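You operate a simulated robot arm through the tools that you are given. There is no shell and no other tool. Be economical: measure what you need, move in short steps, check, and stop when the job is done.

The job below is to be done with a simulated two-armed robot. You get a single attempt, and the scene is never put back.

JOB
Take the striped tea towel from the table top and hang it over the handle of the oven door.

It is judged by the outcome, as a careful person would: the job done as asked, and still so three seconds after it is handed in. It fails if anything else is knocked over, pushed out of place, dropped, spilled or broken. Flat cloth is picked up by pressing the open fingertips on it (5 to 10 N) and closing them slowly along it; thin cloth reads only 2 to 8 mm in the jaws.

ROBOT AND FRAMES
Two 7-joint arms with two-finger parallel grippers on one trunk, on a base that drives. Base frame: it is fixed to the floor where the robot stands at the start and does not move with it; the origin is under the middle of the robot, x ahead of it, y to its left, z up. Units: mm, degrees, N and s.
The left shoulder is at the start at [70, 134, 1026], the right one opposite. Payload 1.57 kg a hand.
Tool frame (each hand has its own): the origin (TCP) lies between the finger pads and is the grasp point; the fingertips stand 30 mm ahead of it; z points along the fingers, y is the line along which they close. Largest opening 80 mm; finger width 17, thickness 12; the body of the gripper, 40 by 82 mm, starts 80 mm behind the TCP.
Orientation is that of the tool frame in the base frame, as [roll, pitch, yaw] about the fixed x, y, z axes, in that order (R = Rz(yaw) Ry(pitch) Rx(roll)). With the fingers straight down and closing along the base's y, the tool's x points along the base's -x, its y along +y and its z along -z.

CONTROLS
- The arms move only by the tool play_rows. It takes "left_commands", "right_commands" or both (then of equal length, played together; a hand with none holds still); each is a list of rows, each a list of 6 numbers: the shift along the base's x, y, z in mm, then the turn, a rotation vector about the base's x, y, z in degrees. In form: [[dx, dy, dz, ax, ay, az], ...]. A call has 1 to 20 rows; each row shifts and turns the commanded pose from where the row before left it. "left_jaw" and "right_jaw" are, for a hand that has rows, the opening, from 0 (shut) to 1 (fully open), set as the call begins (left out, the last holds). Each row takes 0.2 s and may step no farther than 50 mm and 8.6 degrees from the row before; otherwise, or with a gripper value out of range, the whole call is refused. Where a pose cannot be reached the arm comes as near as it can. A force on the tool above 40 N (or 10 N above the force at the start of the call, whichever is more), or a blocked arm, ends the call early, and 0.2 s more pass. The fingers move at their own pace (about 153 mm/s each) and stop on an object; they squeeze with about 36 N. The grip force told is the motor's: it shows also when the fingers shut on nothing. Time passes only in rows, and 0.2 s behind the last, so rows that do not move let the fingers close. The reply holds the time, the measured pose of the TCP, the force on the tool along the base axes, the opening and the grip force, in the units named above and with some noise, and new pictures: "views" is both (left out), scene, wrist or none (wrist: the cameras of the hands that moved).
- Cameras (640 x 400 px; columns grow to the right, rows downward): "scene" is now at [132.6, -7.1, 1249.1]; the picture's right is [-0.03, -1.00, 0.00], its down [-0.71, 0.02, -0.70] and it looks along [0.70, -0.02, -0.71] (base axes); focal length 257 px, centre (320, 200). "left" rides on the left gripper at [72, 7, -122] in its tool frame; the picture's right is [-0.09, 1.00, 0.00], its down [-0.84, -0.08, -0.54] and it looks along [-0.54, -0.05, 0.84] (tool axes); focal length 238 px, centre (320, 200). "right" rides on the right gripper at [72, -7, -122] in its tool frame; the picture's right is [0.09, 1.00, 0.00], its down [-0.84, 0.08, -0.54] and it looks along [-0.54, 0.05, 0.84] (tool axes); focal length 238 px, centre (320, 200).
- raise_lower(by): slides the trunk up (or, below 0, down) by that many mm; the arms and the scene camera ride with it, the base frame stays. It gives what a move gives, with no picture.
- drive_base(legs): drives the robot by 1 to 6 legs, each [ahead, left, turn to the left] in mm, mm and degrees, along the robot's own axes; the way and the turn of a leg run together, so that a leg with both is an arc; at most 1500 mm and 180 degrees a leg. The arms and the cameras ride along, it lands a little off, and it stops where it bumps. It gives what a move gives, and a new picture of the scene camera.
- head_to(pan, tilt): turns the head with the scene camera to pan (to the left, within 86 degrees either way) and tilt (down, from -29 to 69), counted from straight ahead of the robot. It gives what a move gives, and a new picture of the scene camera.
- measure_at(camera, pixels): for up to 12 pixels [column, row] of the newest picture of that camera ("zoom" is the newest enlarged one), the place [x, y, z] in the base frame of the surface seen there, good to about 2 mm, but the place of the scene camera against the robot may be out by one fixed shift of up to 12 mm in any direction. It takes no simulated time.
- enlarge(camera, box): a new picture of the part [left, top, right, bottom] of that camera's present view, enlarged. It takes no simulated time.
- sign_off(): hands the job in; it is judged then, once.

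Go step by step. Measure first, check grasps and placings, and put right what went wrong. The budget is 80 turns and 170 pictures, counting those below and the enlarged ones. Unless the task says otherwise, let go and move clear before handing in, and close with one line.

The tools are called after ">>>" as name(argument=value, ...) on one line, values as JSON. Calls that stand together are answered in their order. play_rows: Moves the arms, as the interface text tells. Its arguments: {"type":"object","properties":{"left_commands":{"type":"array","items":{"type":"array","items":{"type":"number"}}},"left_jaw":{"type":"number"},"right_commands":{"type":"array","items":{"type":"array","items":{"type":"number"}}},"right_jaw":{"type":"number"},"views":{"type":"string","enum":["both","scene","wrist","none"]}},"required":[]} The other tools are called the same way: raise_lower (by) slides the trunk up or down; drive_base (legs) drives the base; head_to (pan, tilt) turns the head that bears the scene camera; measure_at (camera, pixels) gives the place of the surface under pixels of a picture; enlarge (camera, box) takes an enlarged picture of a part of a camera's view; sign_off () hands the job in.

At the start:

```text
time: 0.0
left_tool_pos: [411.0, 165.6, 915.9]
left_tcp_rot: [-180.0, 0.0, -180.0]
left_force: [-1.0, -0.5, 0.8]
left_finger_gap: 80.0
left_grip_force: 0.1
right_tool_pos: [445.3, -176.9, 907.7]
right_tcp_rot: [179.9, 0.0, -180.0]
right_force: [0.7, -0.6, 0.0]
right_finger_gap: 80.1
right_grip_force: 0.1
trunk travel left (down, up): [-600.0, 340.0]
robot x, y, heading: [3.1, -0.5, -0.1]
head pan, tilt: [-1.9, 45.2]
```

scene: 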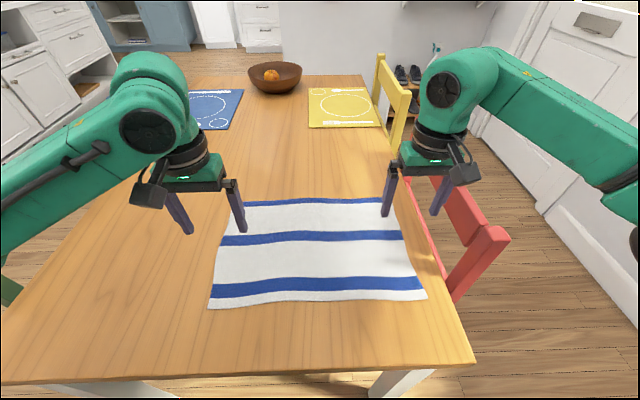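
right: 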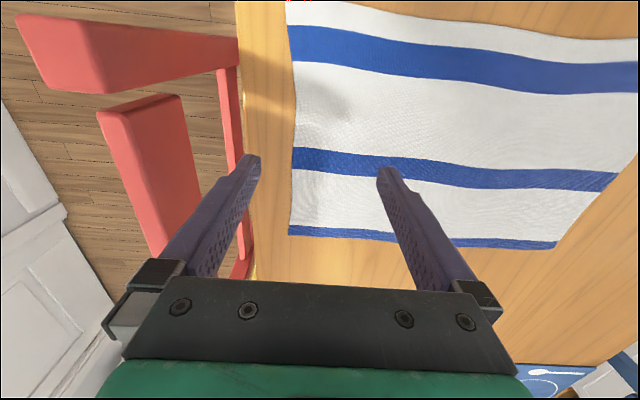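
left: 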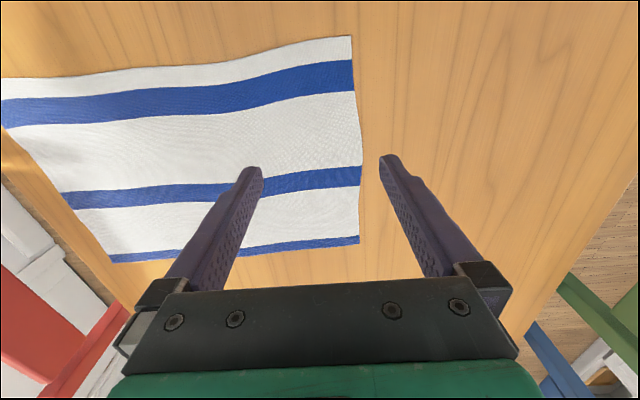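

The towel lies flat with corners near scene pixels (245,200), (393,198), (427,298), (209,308). I'll measure them and then look around for the oven.

>>> measure_at(camera="scene", pixels=[[248, 203], [391, 200], [424, 297], [211, 306], [320, 200], [320, 300], [300, 240], [470, 360], [10, 380], [360, 80]])

>>> measure_at(camera="left", pixels=[[350, 40], [357, 242], [250, 150], [420, 100]])

>>> head_to(pan=70, tilt=25)

>>> head_to(pan=-70, tilt=25)

>>> head_to(pan=0, tilt=10)

```text
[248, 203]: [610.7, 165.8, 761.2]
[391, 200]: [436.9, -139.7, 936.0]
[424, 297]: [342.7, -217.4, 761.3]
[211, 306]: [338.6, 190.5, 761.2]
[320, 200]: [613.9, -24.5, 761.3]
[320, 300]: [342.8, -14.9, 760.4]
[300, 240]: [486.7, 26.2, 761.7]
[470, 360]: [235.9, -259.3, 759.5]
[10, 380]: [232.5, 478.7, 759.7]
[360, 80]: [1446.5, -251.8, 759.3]
```

```text
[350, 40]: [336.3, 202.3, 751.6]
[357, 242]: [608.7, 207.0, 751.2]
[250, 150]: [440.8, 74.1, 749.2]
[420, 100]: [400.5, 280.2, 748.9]
```

```text
time: 1.4
left_tool_pos: [411.2, 164.6, 915.5]
left_tcp_rot: [179.9, 0.0, -179.9]
left_force: [-0.5, -0.5, -0.4]
left_finger_gap: 79.9
left_grip_force: 0.1
right_tool_pos: [444.8, -178.9, 907.7]
right_tcp_rot: [-180.0, -0.1, 180.0]
right_force: [0.7, -0.7, -0.1]
right_finger_gap: 79.9
right_grip_force: 0.0
trunk travel left (down, up): [-600.0, 340.0]
robot x, y, heading: [0.1, 1.4, 0.0]
head pan, tilt: [70.0, 25.0]
```

scene: 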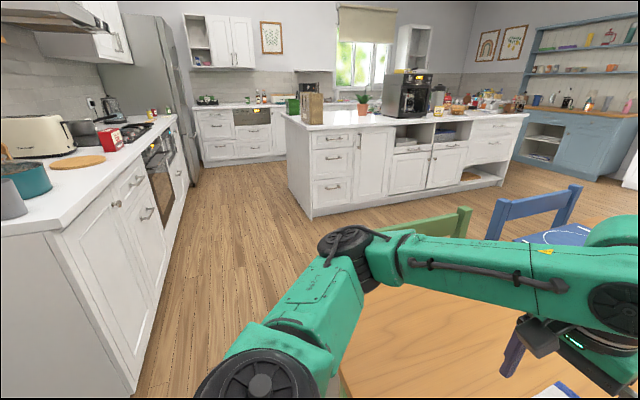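

```text
time: 3.7
left_tool_pos: [411.4, 164.7, 915.7]
left_tcp_rot: [-180.0, 0.0, -180.0]
left_force: [0.4, 0.1, 0.7]
left_finger_gap: 80.2
left_grip_force: 0.1
right_tool_pos: [444.8, -177.5, 907.3]
right_tcp_rot: [180.0, -0.1, 180.0]
right_force: [0.4, 0.7, 0.4]
right_finger_gap: 80.1
right_grip_force: 0.1
trunk travel left (down, up): [-600.0, 340.0]
robot x, y, heading: [0.7, 0.5, -0.2]
head pan, tilt: [-70.0, 25.0]
```

scene: 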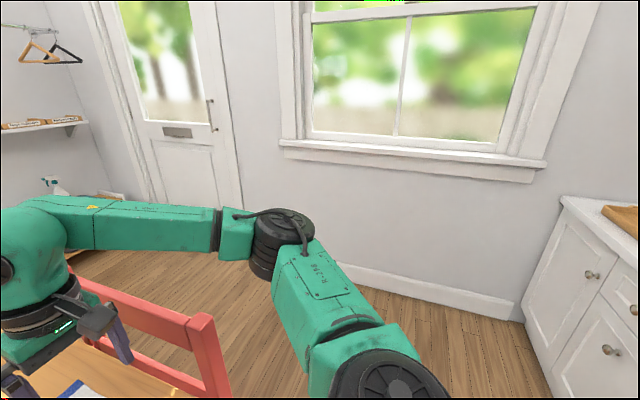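

```text
time: 5.1
left_tool_pos: [411.2, 165.7, 914.8]
left_tcp_rot: [180.0, 0.0, -180.0]
left_force: [0.4, -0.1, 0.4]
left_finger_gap: 80.0
left_grip_force: 0.1
right_tool_pos: [444.7, -178.2, 908.7]
right_tcp_rot: [180.0, 0.0, -180.0]
right_force: [-0.5, 0.7, 0.0]
right_finger_gap: 79.9
right_grip_force: 0.0
trunk travel left (down, up): [-600.0, 340.0]
robot x, y, heading: [0.7, -2.2, -0.1]
head pan, tilt: [0.0, 10.0]
```

scene: 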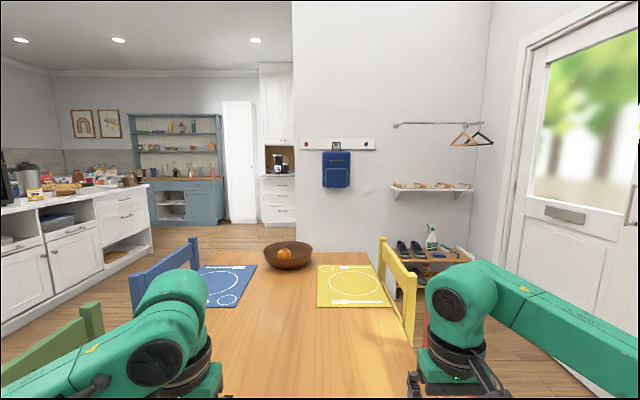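

The oven looks to be in the left-hand counter run under the hob (around (160,175) in the first head view). I'll look that way again and enlarge.

>>> head_to(pan=85, tilt=25)

>>> enlarge(camera="scene", box=[180, 80, 420, 230])

```text
time: 6.7
left_tool_pos: [412.3, 165.8, 915.7]
left_tcp_rot: [179.9, 0.0, 180.0]
left_force: [-0.4, 0.5, -0.3]
left_finger_gap: 80.0
left_grip_force: 0.1
right_tool_pos: [444.1, -177.7, 908.0]
right_tcp_rot: [-180.0, 0.0, 180.0]
right_force: [0.3, -1.0, -0.3]
right_finger_gap: 80.2
right_grip_force: 0.1
trunk travel left (down, up): [-600.0, 340.0]
robot x, y, heading: [-1.3, 1.5, -0.1]
head pan, tilt: [85.0, 25.0]
```

scene: 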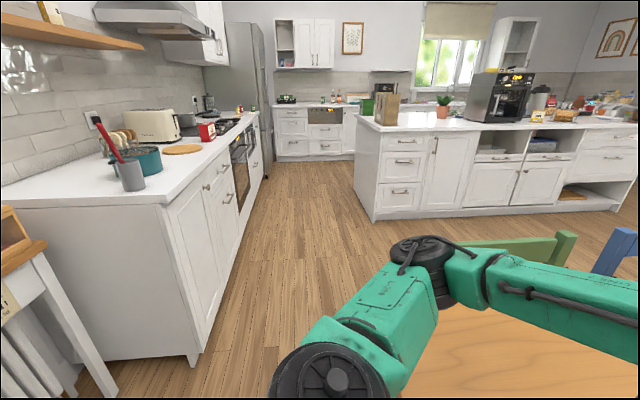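

```text
2.67 times, centred on (300, 155) of scene
```

zoom: 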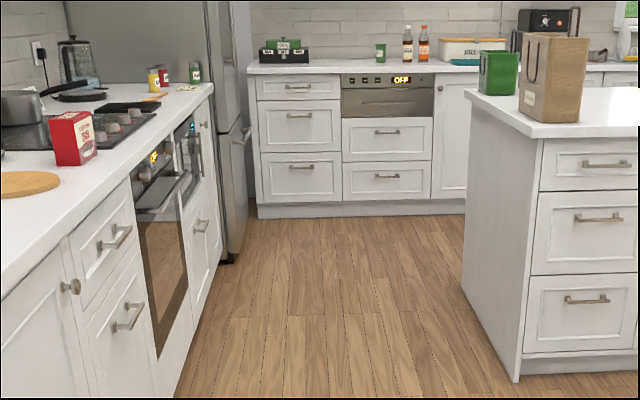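

The oven is the glass-fronted unit under the hob, its bar handle near zoom (165,195). I'll measure it, the counter line and the floor passage.

>>> measure_at(camera="zoom", pixels=[[140, 213], [188, 178], [160, 260], [158, 350], [113, 237], [270, 230], [470, 270], [515, 370], [200, 135], [205, 220], [185, 140], [290, 200]])

>>> measure_at(camera="scene", pixels=[[165, 203], [195, 350], [375, 215], [570, 235], [545, 250], [240, 160], [230, 190], [245, 125]])

>>> enlarge(camera="scene", box=[210, 100, 290, 220])

```text
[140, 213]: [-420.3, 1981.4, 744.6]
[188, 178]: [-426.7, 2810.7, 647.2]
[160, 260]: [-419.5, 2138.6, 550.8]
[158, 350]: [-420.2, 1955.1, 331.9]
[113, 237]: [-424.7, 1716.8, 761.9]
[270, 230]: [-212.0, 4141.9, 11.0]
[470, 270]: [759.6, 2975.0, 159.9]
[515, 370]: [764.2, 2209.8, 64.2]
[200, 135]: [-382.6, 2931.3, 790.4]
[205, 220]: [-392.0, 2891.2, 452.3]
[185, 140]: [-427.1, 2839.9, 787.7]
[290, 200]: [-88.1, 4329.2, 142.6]
```

```text
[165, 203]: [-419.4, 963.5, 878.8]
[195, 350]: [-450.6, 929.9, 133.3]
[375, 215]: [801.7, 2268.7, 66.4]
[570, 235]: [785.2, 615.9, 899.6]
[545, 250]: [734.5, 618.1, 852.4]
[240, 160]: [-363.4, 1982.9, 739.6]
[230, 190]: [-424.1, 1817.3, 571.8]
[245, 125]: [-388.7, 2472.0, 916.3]
```

```text
3.33 times, centred on (250, 160) of scene
```

zoom: 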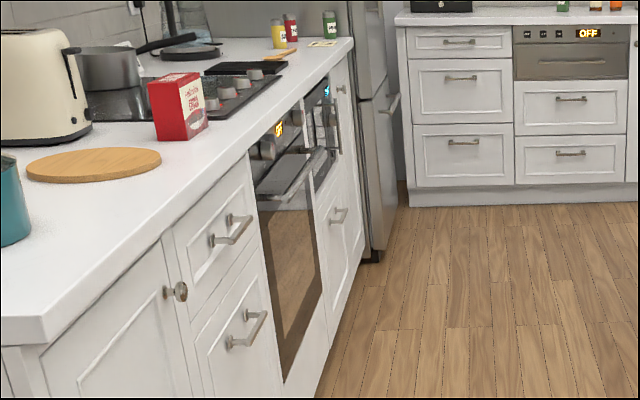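

The oven door plane is at about x=-420, with its handle near x=-363, z=740, y≈1980 to 2450. I'll turn the head back to the table and measure the near towel corners with the wrist cameras.

>>> measure_at(camera="zoom", pixels=[[258, 196], [288, 195], [310, 165], [322, 152], [300, 175], [255, 172], [325, 120], [345, 85], [338, 120], [285, 370], [323, 285], [240, 225]])

>>> measure_at(camera="right", pixels=[[291, 6], [291, 30], [294, 120], [260, 60], [292, 230], [600, 40], [550, 242]])

>>> head_to(pan=0, tilt=50)

```text
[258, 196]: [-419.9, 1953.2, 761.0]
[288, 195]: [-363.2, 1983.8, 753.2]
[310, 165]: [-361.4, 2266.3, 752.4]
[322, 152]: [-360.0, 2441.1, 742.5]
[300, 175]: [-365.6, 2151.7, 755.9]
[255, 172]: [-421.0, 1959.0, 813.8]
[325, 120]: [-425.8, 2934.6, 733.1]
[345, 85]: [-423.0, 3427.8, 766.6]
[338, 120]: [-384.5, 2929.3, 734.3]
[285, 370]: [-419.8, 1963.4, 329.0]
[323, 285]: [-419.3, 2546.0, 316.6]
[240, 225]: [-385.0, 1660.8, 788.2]
```

```text
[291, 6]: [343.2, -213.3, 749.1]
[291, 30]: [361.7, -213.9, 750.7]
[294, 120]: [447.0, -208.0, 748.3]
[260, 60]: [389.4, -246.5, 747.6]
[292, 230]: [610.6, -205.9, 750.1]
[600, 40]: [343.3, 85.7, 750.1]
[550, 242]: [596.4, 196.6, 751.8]
```

```text
time: 8.3
left_tool_pos: [412.0, 164.8, 914.7]
left_tcp_rot: [179.9, 0.0, -180.0]
left_force: [0.2, -0.3, -0.6]
left_finger_gap: 80.2
left_grip_force: 0.0
right_tool_pos: [444.6, -177.4, 907.7]
right_tcp_rot: [-180.0, 0.0, 180.0]
right_force: [0.5, -1.0, 0.5]
right_finger_gap: 80.0
right_grip_force: 0.0
trunk travel left (down, up): [-600.0, 340.0]
robot x, y, heading: [-1.1, 0.7, 0.0]
head pan, tilt: [0.0, 50.0]
```

scene: 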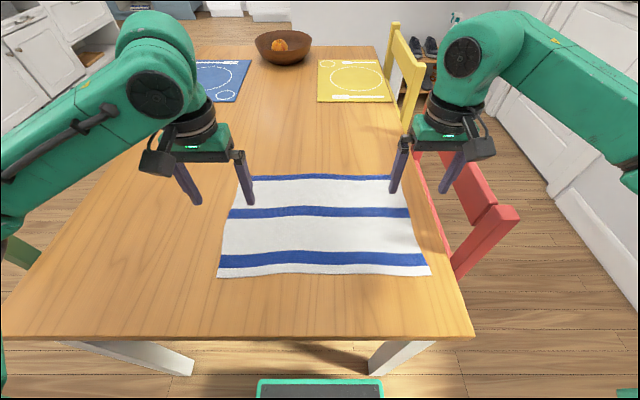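

Both wrist cameras agree the cloth sits at z≈749, with near corners about (336,202) and (341,-213). I'll bring both hands above those corners, part open.

>>> play_rows(left_commands=[[-33, 0, 0, 0, 0, 0], [-32, 0, -20, 0, 0, 0], [0, 0, -40, 0, 0, 0], [0, 0, -40, 0, 0, 0]], right_commands=[[-46, 0, 0, 0, 0, 0], [-46, 0, -20, 0, 0, 0], [0, 0, -40, 0, 0, 0], [0, 0, -33, 0, 0, 0]], left_jaw=0.6, right_jaw=0.6)

```text
refused: row 2 steps farther than a row can; nothing moved
```

>>> play_rows(left_commands=[[-33, 0, 0, 0, 0, 0], [-32, 0, -20, 0, 0, 0], [0, 0, -40, 0, 0, 0], [0, 0, -40, 0, 0, 0]], right_commands=[[-46, 0, 0, 0, 0, 0], [-44, 0, -10, 0, 0, 0], [-2, 0, -43, 0, 0, 0], [0, 0, -40, 0, 0, 0]], left_jaw=0.6, right_jaw=0.6)

```text
time: 9.3
left_tool_pos: [344.9, 166.0, 817.4]
left_tcp_rot: [180.0, 0.2, -179.9]
left_force: [0.1, 0.3, 0.0]
left_finger_gap: 48.1
left_grip_force: 0.1
right_tool_pos: [352.3, -175.8, 815.9]
right_tcp_rot: [-179.9, 0.1, -179.9]
right_force: [0.5, -0.3, -0.3]
right_finger_gap: 47.8
right_grip_force: 0.1
trunk travel left (down, up): [-600.0, 340.0]
robot x, y, heading: [-1.4, -0.6, -0.4]
head pan, tilt: [0.0, 50.0]
```

scene: 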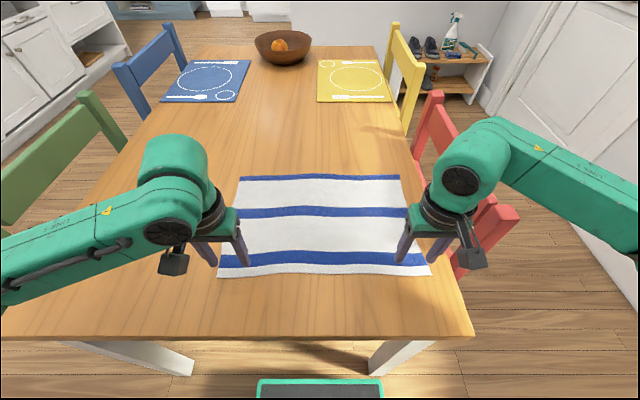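
right: 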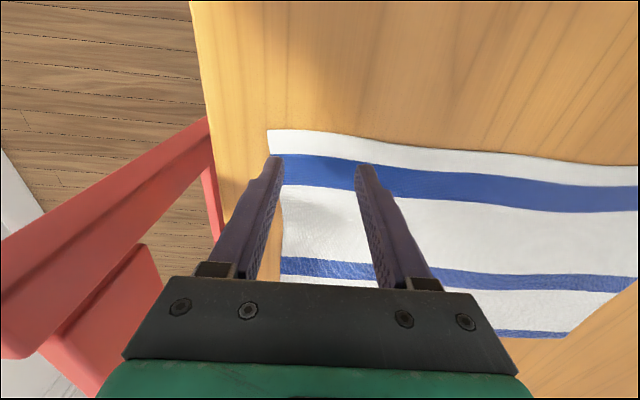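
left: 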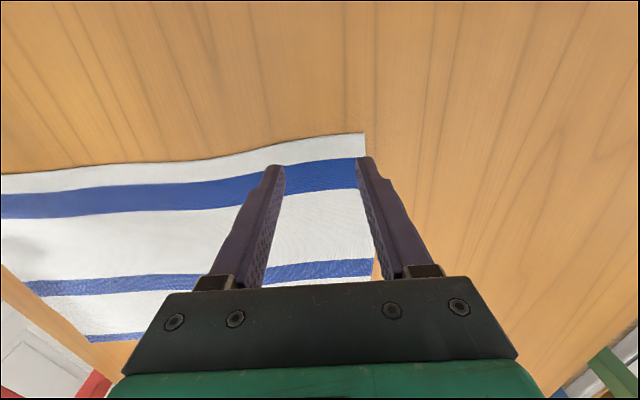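

The tips hang about 36 mm over the cloth, with the outer fingers right at the side edges. I'll shift both hands 10 mm inward and descend carefully.

>>> play_rows(left_commands=[[2, -10, 0, 0, 0, 0], [0, 0, -15, 0, 0, 0], [0, 0, -14, 0, 0, 0], [0, 0, -4, 0, 0, 0], [0, 0, -2, 0, 0, 0]], right_commands=[[0, 10, 0, 0, 0, 0], [0, 0, -15, 0, 0, 0], [0, 0, -13, 0, 0, 0], [0, 0, -4, 0, 0, 0], [0, 0, -2, 0, 0, 0]])

```text
time: 10.5
left_tool_pos: [348.5, 154.7, 781.9]
left_tcp_rot: [-180.0, 0.1, -179.9]
left_force: [-0.3, 0.5, 4.9]
left_finger_gap: 48.0
left_grip_force: 0.1
right_tool_pos: [351.8, -167.6, 781.6]
right_tcp_rot: [-179.9, 0.1, -179.9]
right_force: [0.3, -0.6, 0.7]
right_finger_gap: 48.1
right_grip_force: 0.0
trunk travel left (down, up): [-600.0, 340.0]
robot x, y, heading: [-0.9, -1.4, 0.3]
head pan, tilt: [0.0, 50.0]
```

scene: 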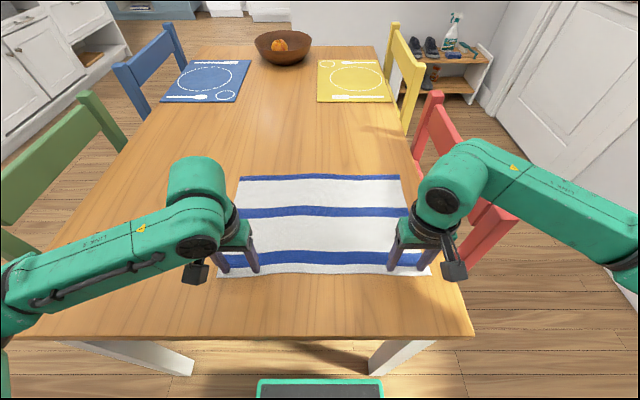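
right: 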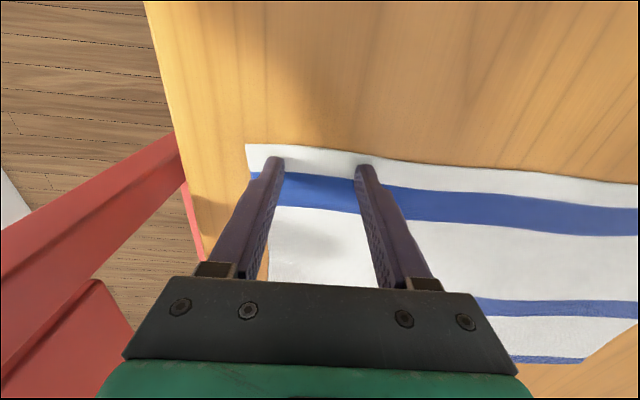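
left: 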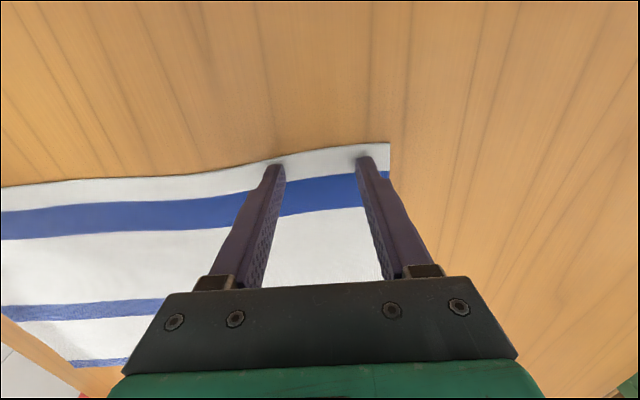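

Left touches at 4.9 N but its inner tip is close to the edge. I'll lift it slightly, shift 5 mm in, and press both.

>>> play_rows(left_commands=[[0, 0, 4, 0, 0, 0], [6, 0, 0, 0, 0, 0], [0, 0, -4, 0, 0, 0], [0, 0, -0.8, 0, 0, 0]], right_commands=[[0, 0, 1, 0, 0, 0], [4, 0, 0, 0, 0, 0], [0, 0, -2, 0, 0, 0], [0, 0, -1.5, 0, 0, 0]], views="none")

```text
time: 11.5
left_tool_pos: [353.1, 154.0, 781.7]
left_tcp_rot: [-180.0, 0.1, -179.7]
left_force: [1.4, -0.2, 5.7]
left_finger_gap: 48.0
left_grip_force: 0.0
right_tool_pos: [356.0, -169.0, 781.9]
right_tcp_rot: [180.0, 0.5, 179.9]
right_force: [2.8, -5.2, 30.3]
right_finger_gap: 47.8
right_grip_force: 0.0
trunk travel left (down, up): [-600.0, 340.0]
robot x, y, heading: [-1.4, 4.1, -0.0]
head pan, tilt: [0.0, 50.0]
```

Right presses at 30 N, too hard. I'll ease it up.

>>> play_rows(left_commands=[[0, 0, -0.2, 0, 0, 0]], right_commands=[[0, 0, 1.2, 0, 0, 0]], views="none")

```text
time: 11.9
left_tool_pos: [354.0, 154.5, 781.4]
left_tcp_rot: [-179.9, 0.3, 180.0]
left_force: [2.2, -2.8, 12.9]
left_finger_gap: 47.8
left_grip_force: 0.0
right_tool_pos: [355.8, -168.4, 781.6]
right_tcp_rot: [179.8, 0.4, 180.0]
right_force: [7.6, -1.6, 27.6]
right_finger_gap: 48.0
right_grip_force: 0.1
trunk travel left (down, up): [-600.0, 340.0]
robot x, y, heading: [0.5, 0.4, -0.1]
head pan, tilt: [0.0, 50.0]
```

>>> play_rows(left_commands=[[0, 0, 0.3, 0, 0, 0]], right_commands=[[0, 0, 1.2, 0, 0, 0]], views="none")

```text
time: 12.3
left_tool_pos: [353.2, 155.2, 781.4]
left_tcp_rot: [-179.9, 0.2, -180.0]
left_force: [2.2, -2.6, 17.8]
left_finger_gap: 48.1
left_grip_force: 0.1
right_tool_pos: [353.9, -168.8, 781.0]
right_tcp_rot: [-180.0, 0.1, 179.9]
right_force: [4.5, 0.8, 19.6]
right_finger_gap: 47.8
right_grip_force: 0.1
trunk travel left (down, up): [-600.0, 340.0]
robot x, y, heading: [2.3, -2.7, -0.1]
head pan, tilt: [0.0, 50.0]
```

>>> play_rows(left_commands=[[0, 0, 0.8, 0, 0, 0], [0, 0, 0, 0, 0, 0], [0, 0, 0, 0, 0, 0]], right_commands=[[0, 0, 1.0, 0, 0, 0], [0, 0, 0, 0, 0, 0], [0, 0, 0, 0, 0, 0]], views="none")

```text
time: 13.1
left_tool_pos: [352.6, 155.1, 781.5]
left_tcp_rot: [-180.0, 0.2, -180.0]
left_force: [1.8, -1.9, 12.9]
left_finger_gap: 47.9
left_grip_force: 0.0
right_tool_pos: [355.0, -168.9, 781.3]
right_tcp_rot: [-180.0, 0.0, -180.0]
right_force: [-1.3, 2.3, 6.5]
right_finger_gap: 48.1
right_grip_force: 0.1
trunk travel left (down, up): [-600.0, 340.0]
robot x, y, heading: [-0.3, 2.0, 0.2]
head pan, tilt: [0.0, 50.0]
```

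Right is at 6.5 N. I'll ease the left a touch and begin closing in steps.

>>> play_rows(left_commands=[[0, 0, 0.5, 0, 0, 0], [0, 0, 0, 0, 0, 0]], right_commands=[[0, 0, 0, 0, 0, 0], [0, 0, 0, 0, 0, 0]], left_jaw=0.5, right_jaw=0.5, views="none")

>>> play_rows(left_commands=[[0, 0, 0, 0, 0, 0], [0, 0, 0, 0, 0, 0]], right_commands=[[0, 0, 0, 0, 0, 0], [0, 0, 0, 0, 0, 0]], left_jaw=0.38, right_jaw=0.38, views="wrist")

```text
time: 13.7
left_tool_pos: [354.4, 155.0, 780.8]
left_tcp_rot: [-179.9, 0.0, 180.0]
left_force: [-1.3, -1.6, 6.2]
left_finger_gap: 40.4
left_grip_force: 0.3
right_tool_pos: [356.1, -168.4, 781.4]
right_tcp_rot: [179.9, 0.1, -180.0]
right_force: [-0.6, 0.8, 3.2]
right_finger_gap: 40.4
right_grip_force: 0.0
trunk travel left (down, up): [-600.0, 340.0]
robot x, y, heading: [3.5, -1.6, 0.1]
head pan, tilt: [0.0, 50.0]
```

```text
time: 14.3
left_tool_pos: [355.3, 155.5, 781.7]
left_tcp_rot: [180.0, 0.1, -179.9]
left_force: [-0.7, 0.0, 4.7]
left_finger_gap: 29.3
left_grip_force: 0.0
right_tool_pos: [356.4, -169.3, 781.2]
right_tcp_rot: [179.9, 0.0, -179.9]
right_force: [-0.8, -0.3, 2.6]
right_finger_gap: 30.6
right_grip_force: 0.0
trunk travel left (down, up): [-600.0, 340.0]
robot x, y, heading: [1.8, 3.1, -0.1]
head pan, tilt: [0.0, 50.0]
```

right: 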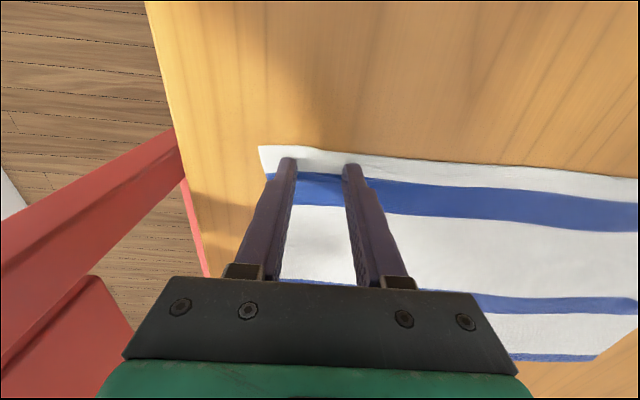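
left: 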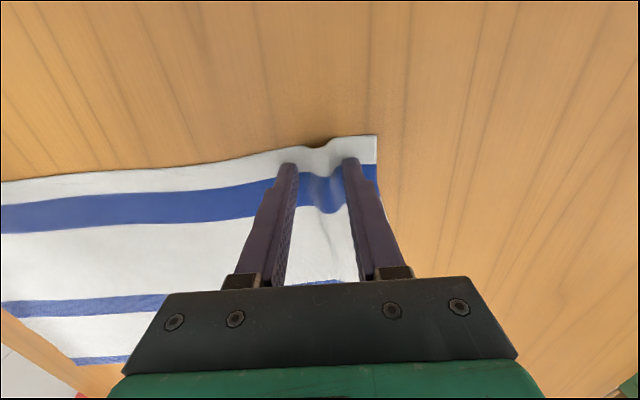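

A ridge is rising between the left tips (320,150), while the right one is weaker. I'll press slightly more and keep closing.

>>> play_rows(left_commands=[[0, 0, -0.4, 0, 0, 0], [0, 0, 0, 0, 0, 0]], right_commands=[[0, 0, -0.7, 0, 0, 0], [0, 0, 0, 0, 0, 0]], left_jaw=0.3, right_jaw=0.36, views="none")

>>> play_rows(left_commands=[[0, 0, 0, 0, 0, 0], [0, 0, 0, 0, 0, 0]], right_commands=[[0, 0, 0, 0, 0, 0], [0, 0, 0, 0, 0, 0]], left_jaw=0.2, right_jaw=0.24, views="wrist")

```text
time: 14.9
left_tool_pos: [353.4, 154.8, 780.3]
left_tcp_rot: [180.0, 0.1, -179.9]
left_force: [1.5, 1.0, 11.5]
left_finger_gap: 22.7
left_grip_force: 0.0
right_tool_pos: [356.8, -169.0, 781.7]
right_tcp_rot: [180.0, 0.1, 179.9]
right_force: [1.0, 0.4, 5.3]
right_finger_gap: 28.0
right_grip_force: 0.1
trunk travel left (down, up): [-600.0, 340.0]
robot x, y, heading: [2.3, 1.7, -0.3]
head pan, tilt: [0.0, 50.0]
```

```text
time: 15.5
left_tool_pos: [353.7, 154.0, 780.5]
left_tcp_rot: [-179.9, 0.1, 180.0]
left_force: [1.9, -1.0, 12.2]
left_finger_gap: 14.8
left_grip_force: 0.1
right_tool_pos: [355.8, -168.1, 782.5]
right_tcp_rot: [179.9, 0.1, 179.9]
right_force: [0.3, 1.1, 5.8]
right_finger_gap: 18.7
right_grip_force: 0.0
trunk travel left (down, up): [-600.0, 340.0]
robot x, y, heading: [1.3, 3.0, -0.1]
head pan, tilt: [0.0, 50.0]
```

right: 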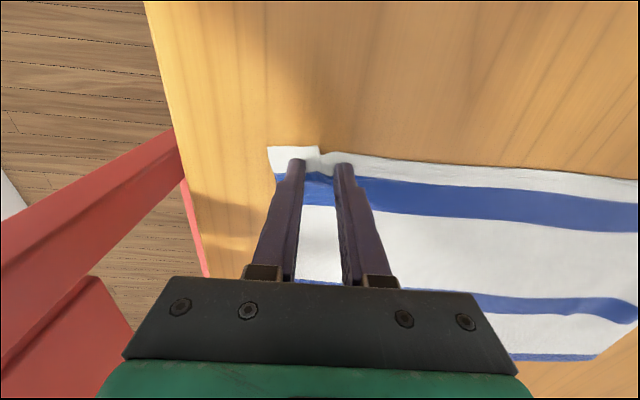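
left: 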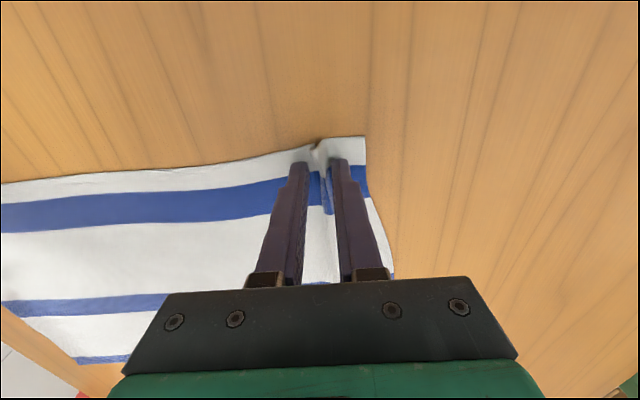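

Both tips now have a pleat between them. I'll close fully.

>>> play_rows(left_commands=[[0, 0, 0, 0, 0, 0], [0, 0, 0, 0, 0, 0]], right_commands=[[0, 0, -0.2, 0, 0, 0], [0, 0, 0, 0, 0, 0]], left_jaw=0.1, right_jaw=0.13, views="none")

>>> play_rows(left_commands=[[0, 0, 0, 0, 0, 0], [0, 0, 0, 0, 0, 0], [0, 0, 0, 0, 0, 0]], right_commands=[[0, 0, 0, 0, 0, 0], [0, 0, 0, 0, 0, 0], [0, 0, 0, 0, 0, 0]], left_jaw=0, right_jaw=0, views="wrist")

```text
time: 16.1
left_tool_pos: [353.8, 155.4, 780.5]
left_tcp_rot: [-180.0, 0.1, -179.9]
left_force: [1.4, -2.6, 12.9]
left_finger_gap: 7.9
left_grip_force: 0.0
right_tool_pos: [356.5, -169.0, 782.0]
right_tcp_rot: [-179.9, 0.1, 179.9]
right_force: [0.8, 1.6, 6.8]
right_finger_gap: 11.0
right_grip_force: 0.6
trunk travel left (down, up): [-600.0, 340.0]
robot x, y, heading: [-2.9, -3.1, -0.2]
head pan, tilt: [0.0, 50.0]
```

```text
time: 16.9
left_tool_pos: [352.9, 155.2, 781.4]
left_tcp_rot: [179.9, 0.0, -179.9]
left_force: [0.4, 0.0, 12.8]
left_finger_gap: 2.1
left_grip_force: 23.8
right_tool_pos: [356.3, -168.3, 781.8]
right_tcp_rot: [179.9, 0.1, -180.0]
right_force: [1.4, -0.5, 9.4]
right_finger_gap: 0.0
right_grip_force: 21.2
trunk travel left (down, up): [-600.0, 340.0]
robot x, y, heading: [-0.0, -1.8, -0.1]
head pan, tilt: [0.0, 50.0]
```

right: 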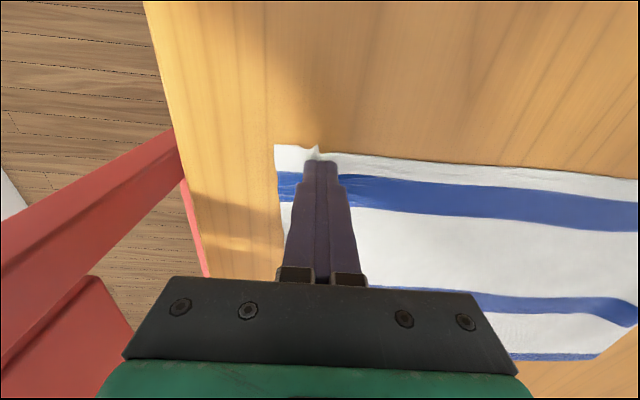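
left: 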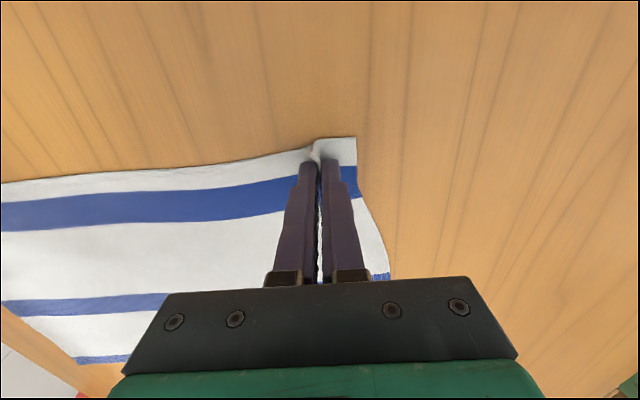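

Left holds cloth (2.1 mm) but right shut on nothing (0.0). I'll reopen the right and retry with firmer pressing.

>>> play_rows(right_commands=[[0, 0, 8, 0, 0, 0], [3, 0, 0, 0, 0, 0], [0, 0, -4, 0, 0, 0], [0, 0, -4, 0, 0, 0], [0, 0, -0.5, 0, 0, 0], [0, 0, 0, 0, 0, 0]], right_jaw=0.55, views="wrist")

```text
time: 18.3
left_tool_pos: [353.3, 155.5, 781.4]
left_tcp_rot: [180.0, 0.0, -179.8]
left_force: [0.4, 2.4, 15.3]
left_finger_gap: 2.7
left_grip_force: 24.1
right_tool_pos: [356.9, -167.8, 781.9]
right_tcp_rot: [-180.0, 0.1, -180.0]
right_force: [-0.6, 0.4, 3.1]
right_finger_gap: 43.7
right_grip_force: 0.0
trunk travel left (down, up): [-600.0, 340.0]
robot x, y, heading: [-1.2, 0.7, -0.0]
head pan, tilt: [0.0, 50.0]
```

right: 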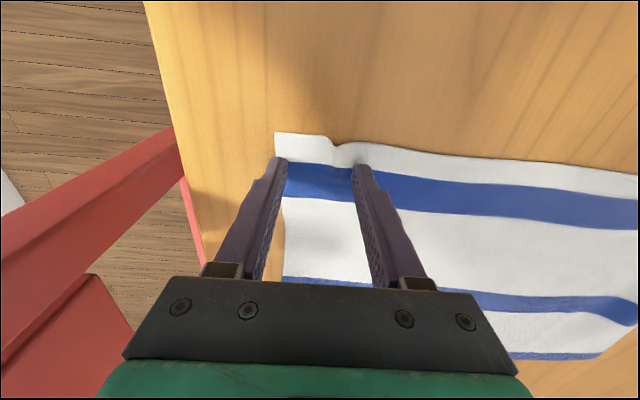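

The outer tip (280,160) is at the towel's side edge. I'll lift, shift 14 mm inward and press again.

>>> play_rows(right_commands=[[0, 0, 5, 0, 0, 0], [-3, 14, 0, 0, 0, 0], [0, 0, -4, 0, 0, 0], [0, 0, -1.6, 0, 0, 0], [0, 0, 0, 0, 0, 0]], right_jaw=0.55, views="wrist")

```text
time: 19.5
left_tool_pos: [352.7, 155.3, 780.8]
left_tcp_rot: [-180.0, 0.2, -179.8]
left_force: [1.1, 2.2, 14.8]
left_finger_gap: 2.3
left_grip_force: 23.6
right_tool_pos: [355.5, -154.2, 781.4]
right_tcp_rot: [-180.0, 0.0, -179.9]
right_force: [0.0, -2.1, 6.3]
right_finger_gap: 44.1
right_grip_force: 0.0
trunk travel left (down, up): [-600.0, 340.0]
robot x, y, heading: [1.2, -2.0, -0.1]
head pan, tilt: [0.0, 50.0]
```

right: 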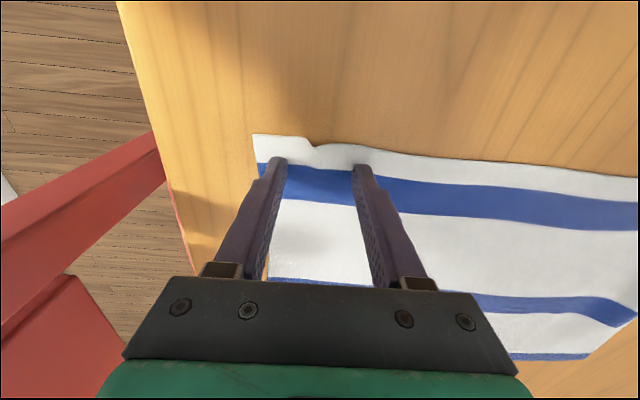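

Both right tips now rest well on the cloth. I'll close in steps with a little more pressure.

>>> play_rows(right_commands=[[0, 0, -0.6, 0, 0, 0], [0, 0, 0, 0, 0, 0]], right_jaw=0.45, views="none")

>>> play_rows(right_commands=[[0, 0, 0, 0, 0, 0], [0, 0, 0, 0, 0, 0]], right_jaw=0.35, views="wrist")

```text
time: 20.1
left_tool_pos: [352.8, 154.7, 780.7]
left_tcp_rot: [-179.9, 0.0, -179.9]
left_force: [2.4, -0.2, 9.5]
left_finger_gap: 1.9
left_grip_force: 23.9
right_tool_pos: [355.0, -154.0, 781.4]
right_tcp_rot: [-180.0, 0.2, -179.9]
right_force: [-0.5, 0.8, 17.3]
right_finger_gap: 34.8
right_grip_force: 0.1
trunk travel left (down, up): [-600.0, 340.0]
robot x, y, heading: [-3.2, -1.3, -0.1]
head pan, tilt: [0.0, 50.0]
```

```text
time: 20.7
left_tool_pos: [354.5, 155.5, 780.5]
left_tcp_rot: [-179.9, 0.0, 180.0]
left_force: [1.7, -1.3, 8.7]
left_finger_gap: 2.2
left_grip_force: 23.5
right_tool_pos: [356.1, -153.5, 781.5]
right_tcp_rot: [-179.9, 0.1, 180.0]
right_force: [1.3, 1.3, 21.7]
right_finger_gap: 28.3
right_grip_force: 0.2
trunk travel left (down, up): [-600.0, 340.0]
robot x, y, heading: [0.2, 4.1, 0.0]
head pan, tilt: [0.0, 50.0]
```

right: 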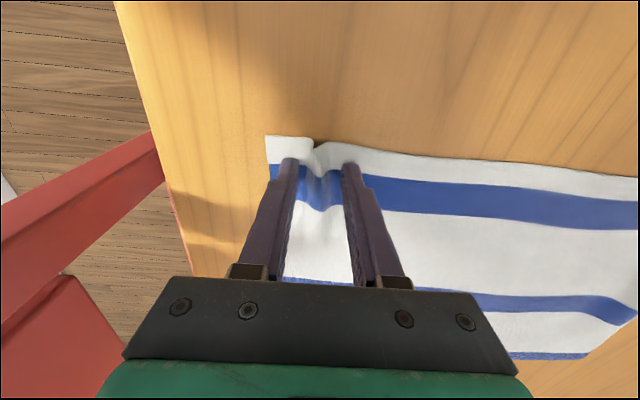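

A good ridge has formed at (320,170). I'll ease the pressure a bit and continue closing.

>>> play_rows(right_commands=[[0, 0, 0.6, 0, 0, 0], [0, 0, 0, 0, 0, 0]], right_jaw=0.24, views="none")

>>> play_rows(right_commands=[[0, 0, 0, 0, 0, 0], [0, 0, 0, 0, 0, 0]], right_jaw=0.12, views="none")

>>> play_rows(right_commands=[[0, 0, 0, 0, 0, 0], [0, 0, 0, 0, 0, 0], [0, 0, 0, 0, 0, 0]], right_jaw=0, views="wrist")

```text
time: 21.3
left_tool_pos: [353.1, 155.7, 780.8]
left_tcp_rot: [-179.9, 0.1, 179.9]
left_force: [1.1, -3.5, 9.7]
left_finger_gap: 2.0
left_grip_force: 23.8
right_tool_pos: [354.8, -154.5, 780.6]
right_tcp_rot: [-180.0, 0.1, -180.0]
right_force: [-0.3, 3.1, 15.4]
right_finger_gap: 17.7
right_grip_force: 0.0
trunk travel left (down, up): [-600.0, 340.0]
robot x, y, heading: [-1.7, 2.5, 0.2]
head pan, tilt: [0.0, 50.0]
```

```text
time: 21.9
left_tool_pos: [351.6, 155.2, 781.0]
left_tcp_rot: [-180.0, 0.1, -179.9]
left_force: [0.1, -3.3, 9.8]
left_finger_gap: 2.2
left_grip_force: 24.0
right_tool_pos: [355.1, -154.3, 780.6]
right_tcp_rot: [-180.0, 0.2, 179.9]
right_force: [-1.0, 3.4, 13.7]
right_finger_gap: 10.3
right_grip_force: 0.5
trunk travel left (down, up): [-600.0, 340.0]
robot x, y, heading: [3.1, 0.5, -0.0]
head pan, tilt: [0.0, 50.0]
```

```text
time: 22.7
left_tool_pos: [352.8, 154.9, 781.0]
left_tcp_rot: [-179.9, 0.0, 180.0]
left_force: [-0.2, -4.2, 8.8]
left_finger_gap: 2.1
left_grip_force: 23.6
right_tool_pos: [354.4, -152.8, 780.8]
right_tcp_rot: [-180.0, 0.1, -180.0]
right_force: [-0.5, 3.5, 13.2]
right_finger_gap: 6.5
right_grip_force: 26.1
trunk travel left (down, up): [-600.0, 340.0]
robot x, y, heading: [-0.6, 0.2, -0.3]
head pan, tilt: [0.0, 50.0]
```

right: 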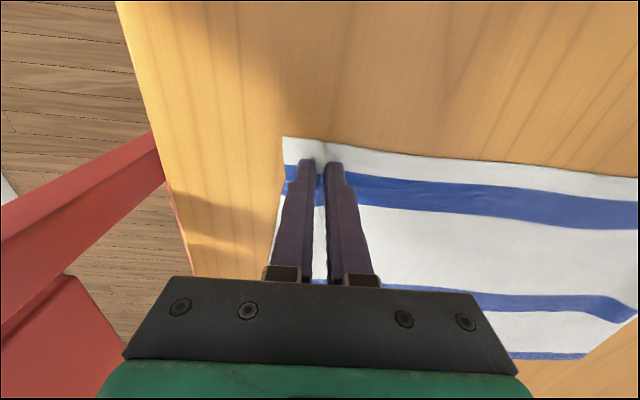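

Right now holds 6.5 mm and left 2.1 mm. I'll lift both hands a little and check.

>>> play_rows(left_commands=[[0, 0, 5, 0, 0, 0], [0, 0, 15, 0, 0, 0], [0, 0, 20, 0, 0, 0], [0, 0, 20, 0, 0, 0], [0, 0, 20, 0, 0, 0], [0, 0, 20, 0, 0, 0]], right_commands=[[0, 0, 5, 0, 0, 0], [0, 0, 15, 0, 0, 0], [0, 0, 20, 0, 0, 0], [0, 0, 20, 0, 0, 0], [0, 0, 20, 0, 0, 0], [0, 0, 20, 0, 0, 0]])

```text
time: 24.1
left_tool_pos: [353.6, 153.8, 881.9]
left_tcp_rot: [-180.0, -0.1, 179.9]
left_force: [1.3, -3.7, -0.6]
left_finger_gap: 2.4
left_grip_force: 23.9
right_tool_pos: [356.8, -152.8, 880.5]
right_tcp_rot: [180.0, -0.1, 180.0]
right_force: [-0.1, 3.7, 0.3]
right_finger_gap: 2.3
right_grip_force: 23.7
trunk travel left (down, up): [-600.0, 340.0]
robot x, y, heading: [-0.9, 1.4, 0.1]
head pan, tilt: [0.0, 50.0]
```

scene: 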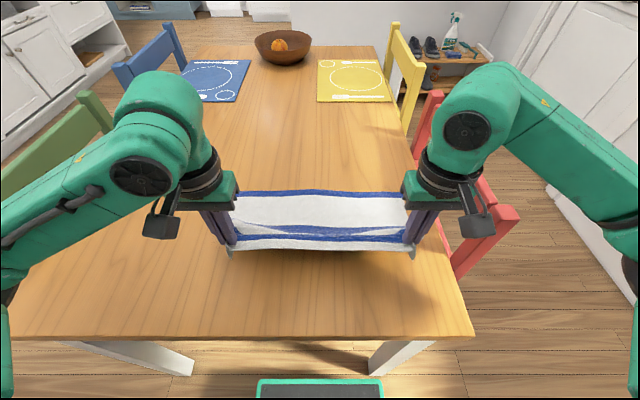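
right: 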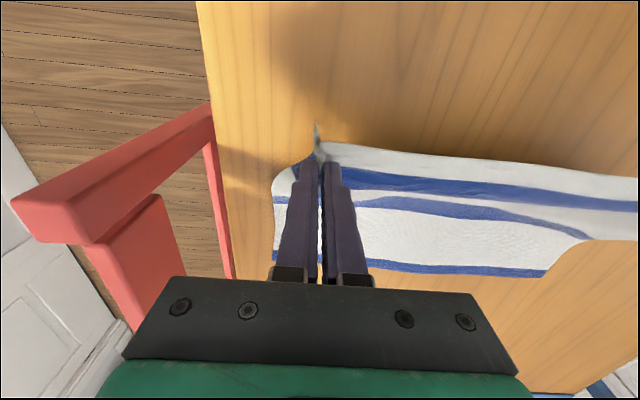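
left: 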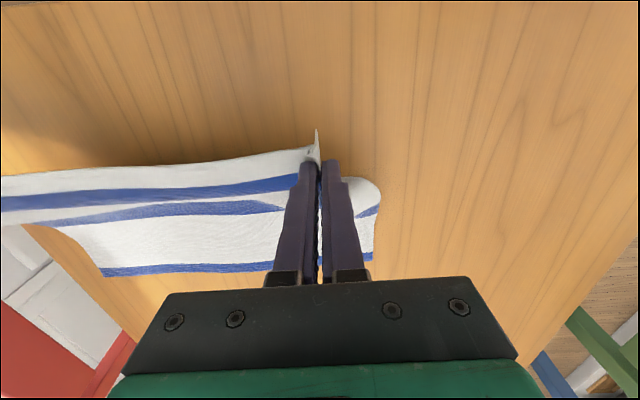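

Both hands hold the near edge (2.4 and 2.3 mm). I'll bring them slightly together to slacken, then raise the trunk and back off.

>>> play_rows(left_commands=[[0, -3, 10, 0, 0, 0], [0, 0, 20, 0, 0, 0]], right_commands=[[0, 3, 10, 0, 0, 0], [0, 0, 20, 0, 0, 0]], views="none")

>>> raise_lower(by=260)

>>> drive_base(legs=[[-150, 0, 0]])

```text
time: 24.7
left_tool_pos: [353.4, 150.7, 911.3]
left_tcp_rot: [-180.0, 0.1, 180.0]
left_force: [-0.2, -1.8, 0.1]
left_finger_gap: 2.1
left_grip_force: 23.8
right_tool_pos: [356.4, -151.7, 908.6]
right_tcp_rot: [180.0, 0.0, -179.9]
right_force: [0.0, 2.0, 0.6]
right_finger_gap: 2.5
right_grip_force: 23.7
trunk travel left (down, up): [-600.0, 340.0]
robot x, y, heading: [0.3, -0.1, 0.1]
head pan, tilt: [0.0, 50.0]
```

```text
time: 27.3
left_tool_pos: [354.2, 151.5, 1170.8]
left_tcp_rot: [180.0, 0.1, -180.0]
left_force: [-0.8, -1.2, 0.0]
left_finger_gap: 2.3
left_grip_force: 23.3
right_tool_pos: [357.1, -151.6, 1168.6]
right_tcp_rot: [-180.0, 0.0, 180.0]
right_force: [-0.6, 1.1, -0.6]
right_finger_gap: 2.5
right_grip_force: 24.1
trunk travel left (down, up): [-860.0, 80.0]
robot x, y, heading: [0.6, -1.7, -0.0]
head pan, tilt: [0.0, 50.0]
```

```text
time: 28.7
left_tool_pos: [204.7, 150.2, 1169.9]
left_tcp_rot: [180.0, -0.1, 180.0]
left_force: [-0.7, -1.6, 0.0]
left_finger_gap: 2.2
left_grip_force: 23.9
right_tool_pos: [207.2, -152.9, 1167.4]
right_tcp_rot: [-179.9, -0.2, 180.0]
right_force: [1.6, 1.8, 0.0]
right_finger_gap: 2.6
right_grip_force: 23.8
trunk travel left (down, up): [-860.0, 80.0]
robot x, y, heading: [-151.3, -3.0, -0.3]
head pan, tilt: [0.0, 50.0]
```

scene: 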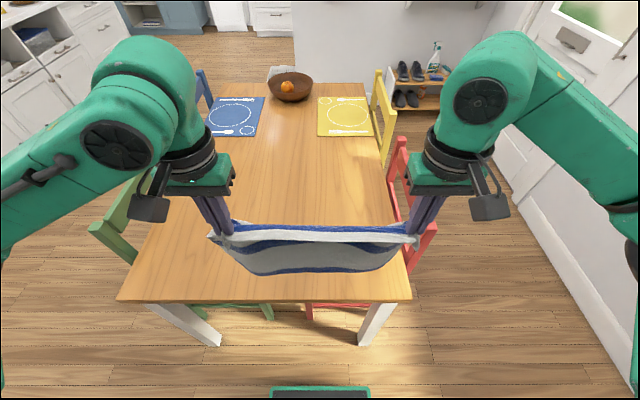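

The towel hangs freely from both hands. I'll measure the chair clearance, then turn left.

>>> measure_at(camera="scene", pixels=[[95, 235], [130, 262], [272, 318], [140, 190], [195, 318], [310, 392]])

>>> drive_base(legs=[[0, 0, 90]])

```text
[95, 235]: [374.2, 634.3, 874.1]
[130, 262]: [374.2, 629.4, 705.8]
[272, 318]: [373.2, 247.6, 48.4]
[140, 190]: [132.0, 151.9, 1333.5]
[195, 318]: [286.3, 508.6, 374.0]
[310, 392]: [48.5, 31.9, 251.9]
```

```text
time: 32.9
left_tool_pos: [-296.3, 356.8, 1171.9]
left_tcp_rot: [-180.0, 0.0, -91.0]
left_force: [1.3, -0.5, 1.0]
left_finger_gap: 2.3
left_grip_force: 23.8
right_tool_pos: [8.3, 353.6, 1169.6]
right_tcp_rot: [180.0, 0.1, -91.1]
right_force: [-0.8, 0.0, 0.1]
right_finger_gap: 2.2
right_grip_force: 23.4
trunk travel left (down, up): [-860.0, 80.0]
robot x, y, heading: [-154.9, -0.6, 89.1]
head pan, tilt: [0.0, 50.0]
```

scene: 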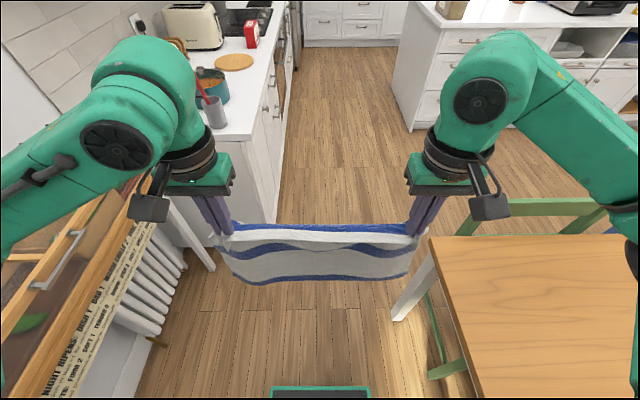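

The aisle ahead is clear between the counter (left) and the table and chair (right). I'll drive up the aisle, easing to the right.

>>> drive_base(legs=[[500, -60, 1], [500, -90, 0], [900, -100, 0]])

```text
time: 42.8
left_tool_pos: [-72.4, 2245.0, 1172.2]
left_tcp_rot: [-180.0, 0.0, -88.7]
left_force: [2.0, -1.3, 0.0]
left_finger_gap: 2.3
left_grip_force: 24.2
right_tool_pos: [232.6, 2254.0, 1168.6]
right_tcp_rot: [179.9, 0.0, -88.7]
right_force: [-2.0, -0.1, 0.0]
right_finger_gap: 2.4
right_grip_force: 24.0
trunk travel left (down, up): [-860.0, 80.0]
robot x, y, heading: [88.9, 1894.8, 91.1]
head pan, tilt: [0.0, 50.0]
```

scene: 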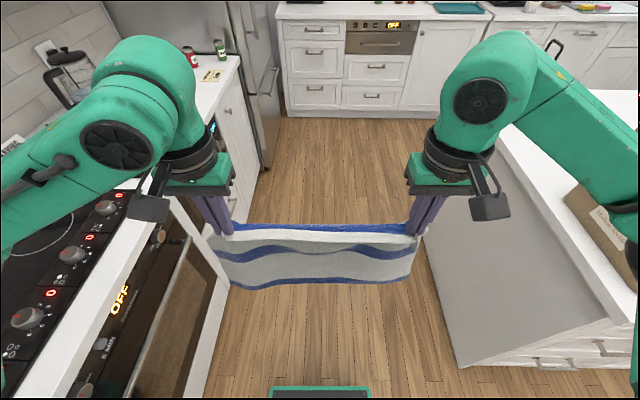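

The oven is at left with the aisle clear ahead. I'll drive beside its middle, keep away from the counter, and turn to face it.

>>> drive_base(legs=[[318, -130, 0], [0, 0, 89]])

>>> head_to(pan=0, tilt=60)

```text
time: 48.8
left_tool_pos: [-146.3, 2065.5, 1172.2]
left_tcp_rot: [180.0, 0.0, -0.3]
left_force: [-0.2, 1.8, 0.2]
left_finger_gap: 2.4
left_grip_force: 23.9
right_tool_pos: [-149.6, 2369.3, 1169.7]
right_tcp_rot: [179.9, 0.0, -0.4]
right_force: [1.4, -0.8, -0.6]
right_finger_gap: 2.3
right_grip_force: 23.5
trunk travel left (down, up): [-860.0, 80.0]
robot x, y, heading: [206.5, 2213.3, 179.6]
head pan, tilt: [0.0, 50.0]
```

scene: 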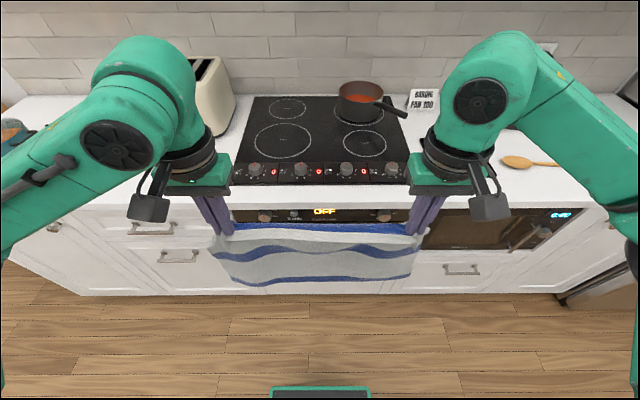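

```text
time: 49.5
left_tool_pos: [-147.5, 2063.7, 1171.2]
left_tcp_rot: [-180.0, 0.0, -0.3]
left_force: [-0.3, 0.3, -0.9]
left_finger_gap: 2.0
left_grip_force: 23.5
right_tool_pos: [-148.2, 2370.3, 1169.3]
right_tcp_rot: [-179.9, -0.1, -0.3]
right_force: [0.6, -1.1, -0.8]
right_finger_gap: 2.0
right_grip_force: 23.6
trunk travel left (down, up): [-860.0, 80.0]
robot x, y, heading: [205.7, 2214.7, 179.8]
head pan, tilt: [0.0, 60.0]
```

scene: 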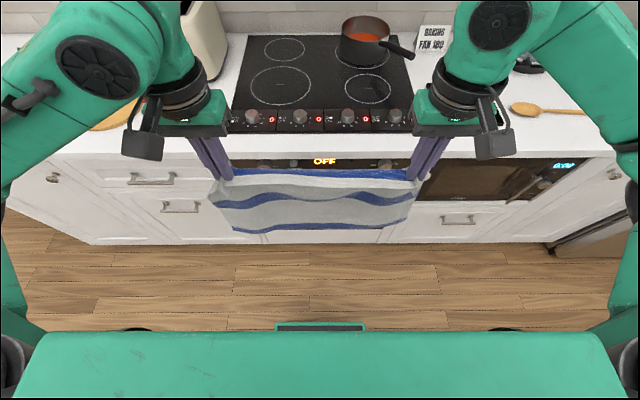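

I'm squarely in front of the oven, with the towel hiding the handle. I'll enlarge and measure the counter lip, oven panel and knobs near the hands' path.

>>> enlarge(camera="scene", box=[180, 100, 460, 275])

>>> measure_at(camera="scene", pixels=[[320, 157], [320, 161], [292, 163], [385, 165], [262, 163], [350, 164], [270, 115], [320, 120], [320, 135]])

```text
2.29 times, centred on (320, 188) of scene
```

zoom: 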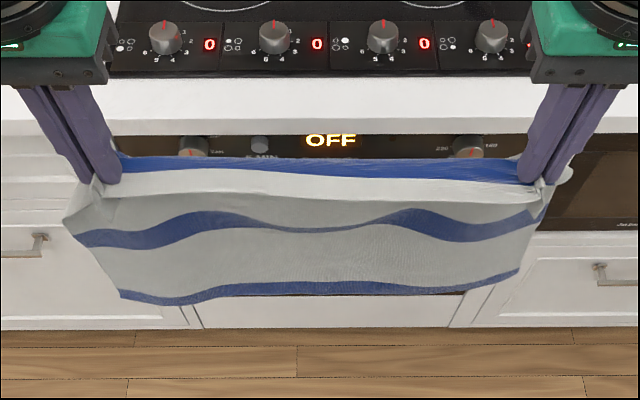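

```text
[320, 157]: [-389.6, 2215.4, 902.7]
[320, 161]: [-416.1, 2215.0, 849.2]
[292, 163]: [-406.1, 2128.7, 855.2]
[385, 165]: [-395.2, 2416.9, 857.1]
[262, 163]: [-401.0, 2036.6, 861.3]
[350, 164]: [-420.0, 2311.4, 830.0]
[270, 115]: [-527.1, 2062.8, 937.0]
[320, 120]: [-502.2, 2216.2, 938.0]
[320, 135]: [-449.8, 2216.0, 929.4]
```

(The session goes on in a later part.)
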